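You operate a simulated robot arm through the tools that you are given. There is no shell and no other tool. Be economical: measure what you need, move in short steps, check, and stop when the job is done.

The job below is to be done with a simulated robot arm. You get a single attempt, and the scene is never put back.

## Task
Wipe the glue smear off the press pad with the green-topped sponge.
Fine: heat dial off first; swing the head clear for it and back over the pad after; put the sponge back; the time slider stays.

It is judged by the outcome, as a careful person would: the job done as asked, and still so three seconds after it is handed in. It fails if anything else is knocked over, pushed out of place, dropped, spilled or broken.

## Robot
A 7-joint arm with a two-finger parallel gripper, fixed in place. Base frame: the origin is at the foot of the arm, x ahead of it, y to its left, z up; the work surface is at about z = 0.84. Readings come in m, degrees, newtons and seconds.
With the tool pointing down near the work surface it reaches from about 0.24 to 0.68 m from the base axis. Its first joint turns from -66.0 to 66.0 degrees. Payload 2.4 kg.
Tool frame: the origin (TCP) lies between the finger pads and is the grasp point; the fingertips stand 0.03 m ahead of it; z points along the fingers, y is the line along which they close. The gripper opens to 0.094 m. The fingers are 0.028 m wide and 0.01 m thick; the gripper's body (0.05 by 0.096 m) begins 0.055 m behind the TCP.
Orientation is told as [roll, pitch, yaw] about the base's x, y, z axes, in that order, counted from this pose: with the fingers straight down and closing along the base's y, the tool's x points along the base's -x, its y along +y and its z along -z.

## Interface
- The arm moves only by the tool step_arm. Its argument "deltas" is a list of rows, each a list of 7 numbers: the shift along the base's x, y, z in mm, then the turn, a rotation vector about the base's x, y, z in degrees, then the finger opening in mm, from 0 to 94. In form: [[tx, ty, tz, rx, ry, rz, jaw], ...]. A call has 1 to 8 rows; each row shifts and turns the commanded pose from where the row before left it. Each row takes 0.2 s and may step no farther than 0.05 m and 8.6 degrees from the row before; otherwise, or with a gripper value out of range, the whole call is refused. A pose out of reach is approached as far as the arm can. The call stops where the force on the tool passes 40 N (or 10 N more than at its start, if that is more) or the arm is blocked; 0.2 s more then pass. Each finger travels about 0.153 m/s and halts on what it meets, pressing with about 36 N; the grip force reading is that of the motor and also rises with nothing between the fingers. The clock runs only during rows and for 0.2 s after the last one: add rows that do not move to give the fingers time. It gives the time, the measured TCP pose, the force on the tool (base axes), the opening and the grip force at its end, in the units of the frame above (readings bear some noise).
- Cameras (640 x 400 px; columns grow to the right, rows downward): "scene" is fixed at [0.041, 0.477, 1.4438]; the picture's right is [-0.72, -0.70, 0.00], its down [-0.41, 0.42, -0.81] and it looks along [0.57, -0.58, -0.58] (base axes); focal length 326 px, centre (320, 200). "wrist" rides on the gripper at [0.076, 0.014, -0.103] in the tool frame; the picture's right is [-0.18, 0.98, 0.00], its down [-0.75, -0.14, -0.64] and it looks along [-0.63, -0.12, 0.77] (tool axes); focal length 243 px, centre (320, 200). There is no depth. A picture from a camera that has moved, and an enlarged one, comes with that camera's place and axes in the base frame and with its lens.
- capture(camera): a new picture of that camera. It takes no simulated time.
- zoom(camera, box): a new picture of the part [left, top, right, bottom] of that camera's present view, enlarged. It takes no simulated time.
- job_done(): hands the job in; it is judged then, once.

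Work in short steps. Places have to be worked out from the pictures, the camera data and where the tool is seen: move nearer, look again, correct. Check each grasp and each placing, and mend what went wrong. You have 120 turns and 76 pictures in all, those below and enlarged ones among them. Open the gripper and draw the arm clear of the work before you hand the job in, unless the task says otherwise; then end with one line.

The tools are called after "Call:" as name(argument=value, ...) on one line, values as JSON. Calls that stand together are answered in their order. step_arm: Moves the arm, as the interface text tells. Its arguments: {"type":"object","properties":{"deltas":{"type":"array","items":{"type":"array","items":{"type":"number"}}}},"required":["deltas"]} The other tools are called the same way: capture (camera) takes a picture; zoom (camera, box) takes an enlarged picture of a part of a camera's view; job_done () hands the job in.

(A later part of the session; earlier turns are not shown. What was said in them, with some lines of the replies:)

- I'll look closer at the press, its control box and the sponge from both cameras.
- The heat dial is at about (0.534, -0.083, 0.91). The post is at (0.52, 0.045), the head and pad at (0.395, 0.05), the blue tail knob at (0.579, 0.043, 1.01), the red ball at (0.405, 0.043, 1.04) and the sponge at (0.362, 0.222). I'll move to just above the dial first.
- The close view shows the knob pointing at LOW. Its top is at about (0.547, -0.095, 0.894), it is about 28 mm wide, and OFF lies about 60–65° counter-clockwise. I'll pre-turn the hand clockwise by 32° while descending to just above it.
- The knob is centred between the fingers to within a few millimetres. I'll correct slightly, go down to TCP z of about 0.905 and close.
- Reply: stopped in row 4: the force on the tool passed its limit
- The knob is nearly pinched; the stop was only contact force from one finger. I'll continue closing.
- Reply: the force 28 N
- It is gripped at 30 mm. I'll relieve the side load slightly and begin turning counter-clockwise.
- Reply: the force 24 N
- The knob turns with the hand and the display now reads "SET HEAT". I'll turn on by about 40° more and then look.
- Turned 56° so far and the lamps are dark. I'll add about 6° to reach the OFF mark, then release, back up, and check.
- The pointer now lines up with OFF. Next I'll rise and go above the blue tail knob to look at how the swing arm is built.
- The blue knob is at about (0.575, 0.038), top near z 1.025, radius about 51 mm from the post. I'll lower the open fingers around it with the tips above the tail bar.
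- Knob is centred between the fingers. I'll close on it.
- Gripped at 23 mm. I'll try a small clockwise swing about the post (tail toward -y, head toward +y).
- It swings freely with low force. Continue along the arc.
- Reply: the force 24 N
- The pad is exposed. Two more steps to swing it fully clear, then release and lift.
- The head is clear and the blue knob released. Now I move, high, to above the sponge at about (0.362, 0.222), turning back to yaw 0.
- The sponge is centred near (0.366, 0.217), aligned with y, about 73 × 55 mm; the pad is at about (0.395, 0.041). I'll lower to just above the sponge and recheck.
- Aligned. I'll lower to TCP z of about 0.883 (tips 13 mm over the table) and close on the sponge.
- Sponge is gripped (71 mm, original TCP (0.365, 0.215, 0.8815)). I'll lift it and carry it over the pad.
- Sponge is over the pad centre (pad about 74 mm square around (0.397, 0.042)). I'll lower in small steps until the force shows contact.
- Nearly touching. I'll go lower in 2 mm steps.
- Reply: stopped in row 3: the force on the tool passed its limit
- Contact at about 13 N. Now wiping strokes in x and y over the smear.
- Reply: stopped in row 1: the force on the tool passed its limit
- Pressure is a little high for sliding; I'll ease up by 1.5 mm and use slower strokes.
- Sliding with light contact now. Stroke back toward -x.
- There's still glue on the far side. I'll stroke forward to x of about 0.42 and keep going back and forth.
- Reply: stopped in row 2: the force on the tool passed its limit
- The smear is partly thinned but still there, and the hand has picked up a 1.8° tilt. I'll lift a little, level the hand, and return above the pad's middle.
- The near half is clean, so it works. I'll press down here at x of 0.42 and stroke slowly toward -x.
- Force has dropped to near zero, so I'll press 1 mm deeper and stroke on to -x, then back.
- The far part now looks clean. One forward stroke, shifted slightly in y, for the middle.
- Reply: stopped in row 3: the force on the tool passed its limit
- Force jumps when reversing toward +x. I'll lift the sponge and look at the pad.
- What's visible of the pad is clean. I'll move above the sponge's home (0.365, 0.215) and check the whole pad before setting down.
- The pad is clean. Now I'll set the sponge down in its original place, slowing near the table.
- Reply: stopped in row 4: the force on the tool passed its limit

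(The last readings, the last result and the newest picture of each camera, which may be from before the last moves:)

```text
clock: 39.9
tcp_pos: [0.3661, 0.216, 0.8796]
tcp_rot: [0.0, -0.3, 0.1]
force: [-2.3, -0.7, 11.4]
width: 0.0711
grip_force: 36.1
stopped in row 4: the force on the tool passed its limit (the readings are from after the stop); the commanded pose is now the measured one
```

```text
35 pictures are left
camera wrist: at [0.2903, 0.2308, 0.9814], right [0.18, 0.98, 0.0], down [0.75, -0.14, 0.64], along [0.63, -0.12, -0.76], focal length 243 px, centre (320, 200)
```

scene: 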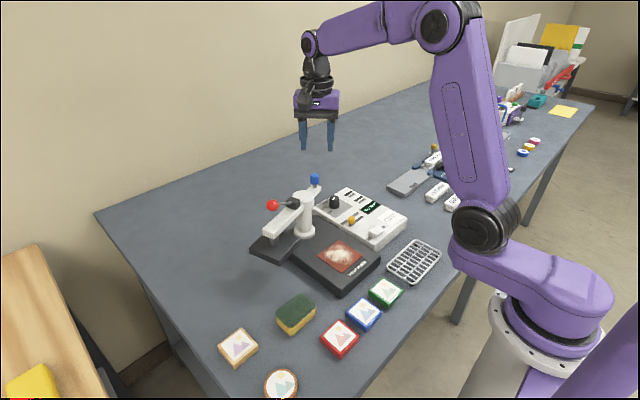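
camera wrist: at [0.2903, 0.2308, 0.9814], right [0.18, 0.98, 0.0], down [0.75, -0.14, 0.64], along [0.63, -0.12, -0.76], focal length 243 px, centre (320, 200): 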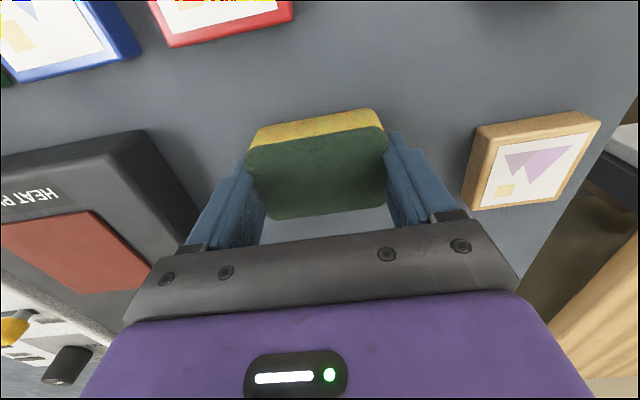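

Table contact felt, at the same spot as at pick-up. I'll release and lift straight up.

Call:
step_arm(deltas=[[0, 0, 0.5, 0, 0, 0, 76], [0, 0, 0, 0, 0, 0, 92], [0, 0, 0, 0, 0, 0, 92], [0, 0, 30, 0, 0, 0, 92], [0, 0, 45, 0, 0, 0, 92], [0, 0, 45, 0, 0, 0, 92], [0, 0, 45, 0, 0, 0, 92], [0, 0, 45, 0, 0, 0, 92]])

Call:
capture(camera="wrist")

Call:
capture(camera="scene")

```text
clock: 41.7
tcp_pos: [0.3669, 0.2171, 1.0899]
tcp_rot: [0.1, -0.2, 0.1]
force: [0.5, -0.1, -0.1]
width: 0.0921
grip_force: 0.2
```

```text
34 pictures are left
camera wrist: at [0.2911, 0.2313, 1.1926], right [0.18, 0.98, 0.0], down [0.75, -0.14, 0.64], along [0.63, -0.12, -0.77], focal length 243 px, centre (320, 200)
```

wrist: 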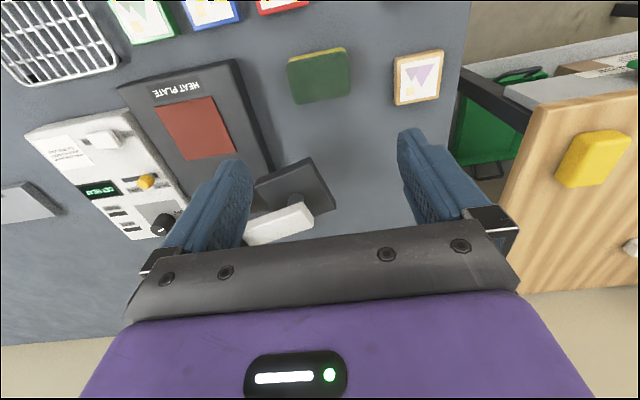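

```text
33 pictures are left
```

scene: 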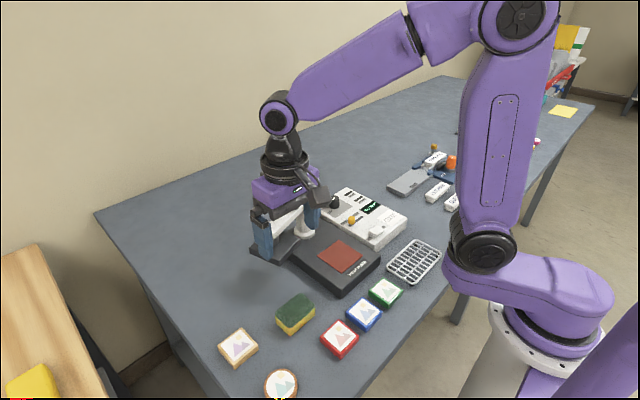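

The sponge is back on its spot. Now I return, high, to above the blue knob (released at (0.528, -0.011), yaw -50°).

Call:
step_arm(deltas=[[0, 0, 45, 0, 0, 0, 80], [23, -32.6, 0, 0, 0, -7.15, 60], [23, -32.6, 0, 0, 0, -7.15, 50], [23, -32.6, 0, 0, 0, -7.15, 50], [23, -32.6, 0, 0, 0, -7.15, 50], [23, -32.6, 0, 0, 0, -7.15, 50], [23, -32.6, 0, 0, 0, -7.15, 50], [23, -32.6, 0, 0, 0, -7.15, 50]])

Call:
step_arm(deltas=[[0, 0, -30, 0, 0, 0, 50], [0, 0, 0, 0, 0, 0, 50]])

Call:
capture(camera="wrist")

```text
clock: 43.5
tcp_pos: [0.5283, -0.0121, 1.1344]
tcp_rot: [0.0, -0.1, -50.2]
force: [0.1, -0.5, -0.1]
width: 0.0498
grip_force: 0.2
```

```text
clock: 44.1
tcp_pos: [0.5285, -0.0124, 1.1056]
tcp_rot: [0.0, -0.2, -50.0]
force: [-0.5, 0.2, -0.5]
width: 0.0498
grip_force: 0.1
```

```text
32 pictures are left
camera wrist: at [0.4893, 0.056, 1.2082], right [0.87, 0.49, 0.0], down [0.37, -0.67, 0.64], along [0.32, -0.56, -0.76], focal length 243 px, centre (320, 200)
```

wrist: 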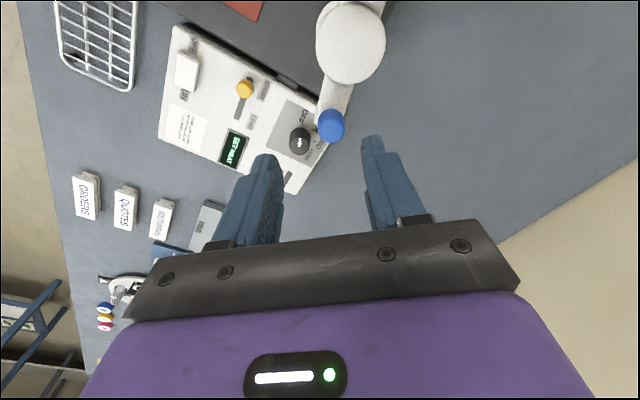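

The knob is about 7 mm toward (+x,+y) of the fingers' middle. I'll correct and lower around it.

Call:
step_arm(deltas=[[6, 4, -30, 0, 0, 0, 50], [0, 0, -25, 0, 0, 0, 50], [0, 0, -13, 0, 0, 0, 45], [0, 0, 0, 0, 0, 0, 42]])

Call:
capture(camera="wrist")

```text
clock: 45.1
tcp_pos: [0.5346, -0.0091, 1.0357]
tcp_rot: [0.1, -0.2, -50.0]
force: [0.2, 0.0, 0.0]
width: 0.0422
grip_force: 0.1
```

```text
31 pictures are left
camera wrist: at [0.4958, 0.0607, 1.1381], right [0.87, 0.49, 0.0], down [0.37, -0.67, 0.64], along [0.32, -0.56, -0.76], focal length 243 px, centre (320, 200)
```

wrist: 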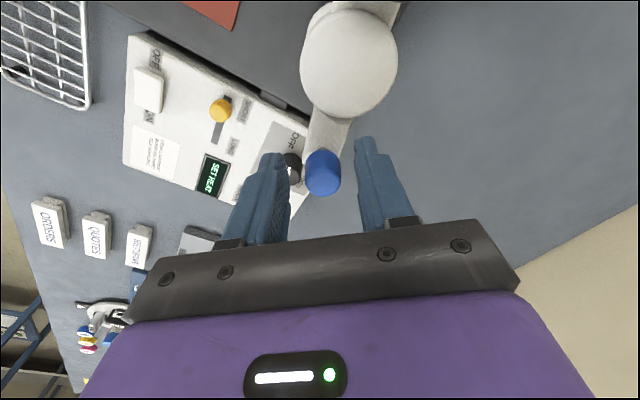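

Knob centred. I'll close, then swing the tail back counter-clockwise (centre about (0.524, 0.042), radius 53 mm).

Call:
step_arm(deltas=[[0, 0, 0, 0, 0, 0, 30], [0, 0, 0, 0, 0, 0, 22], [0, 0, 0, 0, 0, 0, 18], [0, 0, 0, 0, 0, 0, 18]])

Call:
step_arm(deltas=[[7.1, 2.1, 0, 0, 0, 8, 18], [6.7, 3.1, 0, 0, 0, 8, 18], [6.2, 4.1, 0, 0, 0, 8, 18], [5.6, 4.8, 0, 0, 0, 8, 18], [4.8, 5.6, 0, 0, 0, 8, 18]])

Call:
capture(camera="scene")

```text
clock: 46.1
tcp_pos: [0.5332, -0.0099, 1.0355]
tcp_rot: [0.1, -0.2, -50.0]
force: [4.0, 1.7, -4.7]
width: 0.0227
grip_force: 44.4
```

```text
clock: 47.3
tcp_pos: [0.5642, 0.0107, 1.0365]
tcp_rot: [0.1, -0.3, -10.0]
force: [2.0, -12.1, -4.6]
width: 0.0231
grip_force: 44.4
```

```text
30 pictures are left
```

scene: 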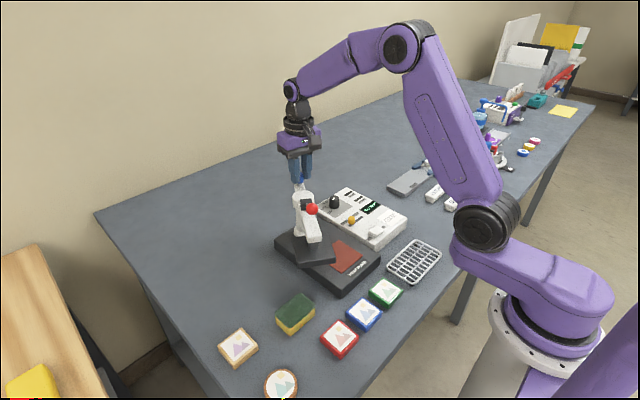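

Swinging back as planned. Continue the rest of the arc to the original angle.

Call:
step_arm(deltas=[[4.1, 6.2, 0, 0, 0, 8, 18], [3.1, 6.7, 0, 0, 0, 8, 18], [2.1, 7.1, 0, 0, 0, 8, 18], [1.1, 6.6, 0, 0, 0, 7.3, 18], [0, 0, 0, 0, 0, 0, 18]])

Call:
zoom(camera="scene", box=[260, 160, 420, 300])

```text
clock: 48.5
tcp_pos: [0.574, 0.0378, 1.0364]
tcp_rot: [0.1, -0.2, 21.3]
force: [-1.8, -10.9, 1.5]
width: 0.0229
grip_force: 44.6
```

```text
2.86 times, centred on (340, 230) of scene
camera zoom: at [0.0409, 0.4767, 1.4439], right [-0.72, -0.7, 0.0], down [-0.41, 0.42, -0.81], along [0.57, -0.58, -0.58], focal length 930 px, centre (263, 114)
```

zoom: 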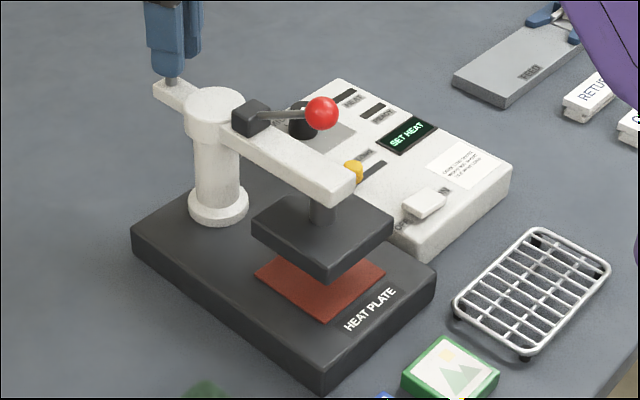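

The head is exactly where it was in the first picture (ball and platen at the same pixels). I'll release and lift away.

Call:
step_arm(deltas=[[0, -0.5, 0, 0, 0, 0, 24], [0, 0, 0, 0, 0, 0, 42], [0, 0, 0, 0, 0, 0, 48], [0, 0, 40, 0, 0, 0, 48], [0, 0, 50, 0, 0, 0, 48], [-5, 0, 50, 0, 0, -7, 60], [-20, 20, 40, 0, 0, -7, 80], [-20, 20, 20, 0, 0, -7, 90]])

Call:
step_arm(deltas=[[-30, 10, 10, 0, 0, 0, 90], [-30, 10, 0, 0, 0, 0, 90], [-30, 10, 0, 0, 0, 0, 90], [0, 0, 0, 0, 0, 0, 90]])

Call:
capture(camera="scene")

Call:
zoom(camera="scene", box=[260, 160, 420, 300])

Call:
zoom(camera="wrist", box=[110, 0, 350, 200])

```text
refused: row 6 steps farther than a row can; nothing moved
```

```text
clock: 49.5
tcp_pos: [0.4828, 0.0657, 1.0481]
tcp_rot: [0.1, -0.2, 21.3]
force: [0.5, 0.0, 0.6]
width: 0.0902
grip_force: 0.0
```

```text
28 pictures are left
```

scene: 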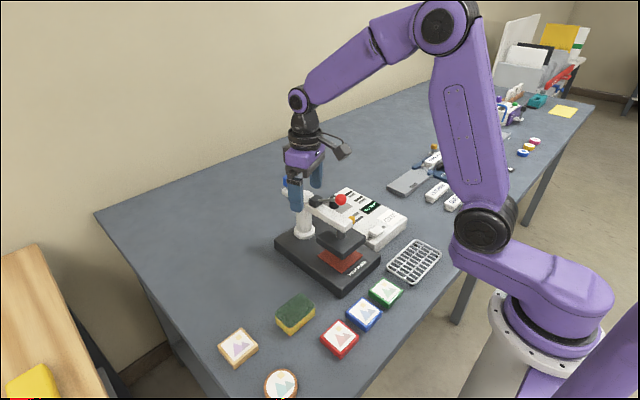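

```text
2.86 times, centred on (340, 230) of scene
camera zoom: at [0.041, 0.4771, 1.4438], right [-0.72, -0.7, 0.0], down [-0.41, 0.42, -0.81], along [0.57, -0.58, -0.58], focal length 930 px, centre (263, 114)
```

zoom: 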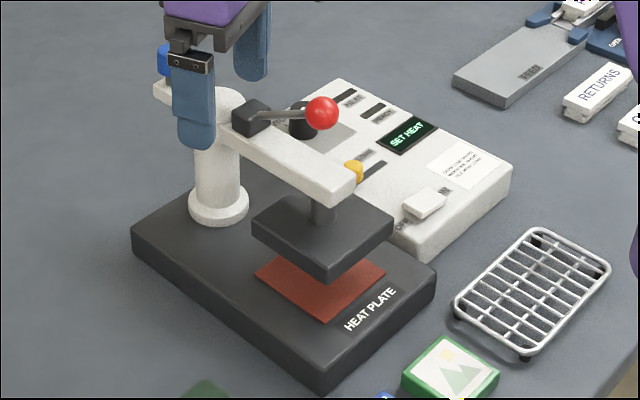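

```text
2.00 times, centred on (230, 100) of wrist
camera zoom: at [0.4072, 0.0528, 1.15], right [-0.19, 0.98, 0.0], down [0.75, 0.14, 0.64], along [0.63, 0.12, -0.76], focal length 485 px, centre (500, 400)
```

zoom: 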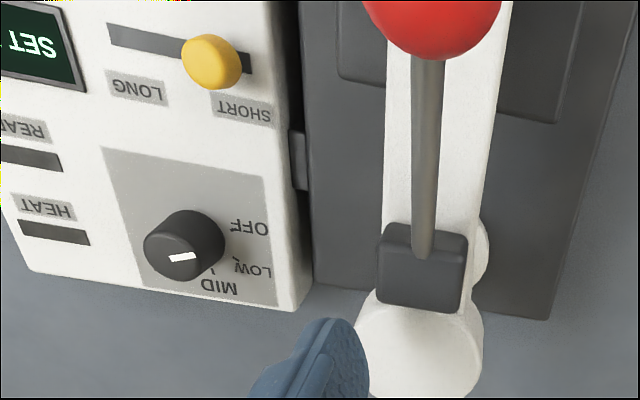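

The first call was refused, so the hand opened and moved low beside the swing arm. The head hasn't moved and nothing was touched. I'll lift straight up, in steps within limits.

Call:
step_arm(deltas=[[0, 0, 30, 0, 0, 0, 94], [0, 0, 40, 0, 0, 0, 94], [0, 0, 40, 0, 0, 0, 94], [0, 0, 40, 0, 0, 0, 94], [-25, 15, 30, 0, 0, -7, 94], [-25, 15, 0, 0, 0, -7, 94], [0, 15, 0, 0, 0, -7, 94], [0, 0, 0, 0, 0, 0, 94]])

Call:
zoom(camera="scene", box=[260, 160, 420, 300])

Call:
capture(camera="scene")

Call:
zoom(camera="wrist", box=[110, 0, 350, 200])

```text
clock: 51.3
tcp_pos: [0.4346, 0.1121, 1.2268]
tcp_rot: [0.1, -0.2, 0.2]
force: [0.0, -0.5, -0.7]
width: 0.0937
grip_force: 0.1
```

```text
2.86 times, centred on (340, 230) of scene
camera zoom: at [0.041, 0.4771, 1.4438], right [-0.72, -0.7, 0.0], down [-0.41, 0.42, -0.81], along [0.57, -0.58, -0.58], focal length 930 px, centre (263, 114)
```

zoom: 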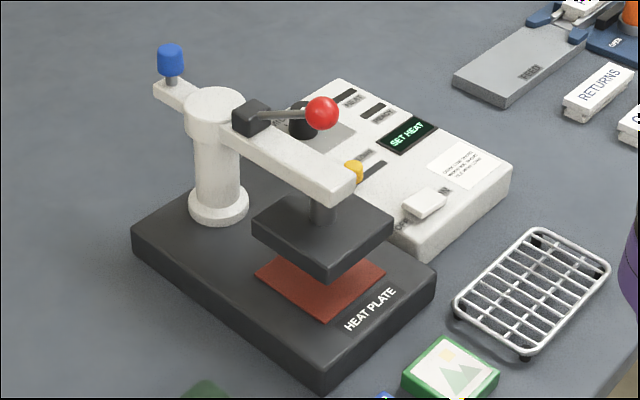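

```text
24 pictures are left
```

scene: 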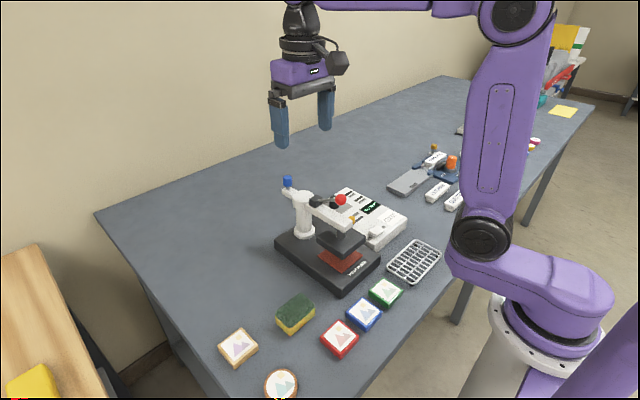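

```text
2.00 times, centred on (230, 100) of wrist
camera zoom: at [0.3586, 0.1275, 1.3284], right [0.18, 0.98, 0.0], down [0.75, -0.14, 0.64], along [0.63, -0.11, -0.76], focal length 485 px, centre (500, 400)
```

zoom: 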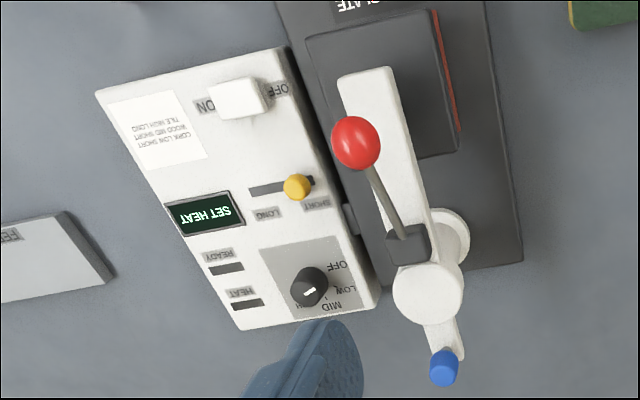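

Everything matches the starting layout: the dial is at OFF, the display reads SET HEAT, the slider hasn't moved, the head is over a clean pad, and the sponge is home. The gripper is open and clear, so I'm handing in.

Call:
job_done()

```text
The job is handed in.
```

The glue smear is off the press pad: I turned the heat dial off first, swung the head clear and back over the pad, put the sponge back where it was, and left the time slider alone.
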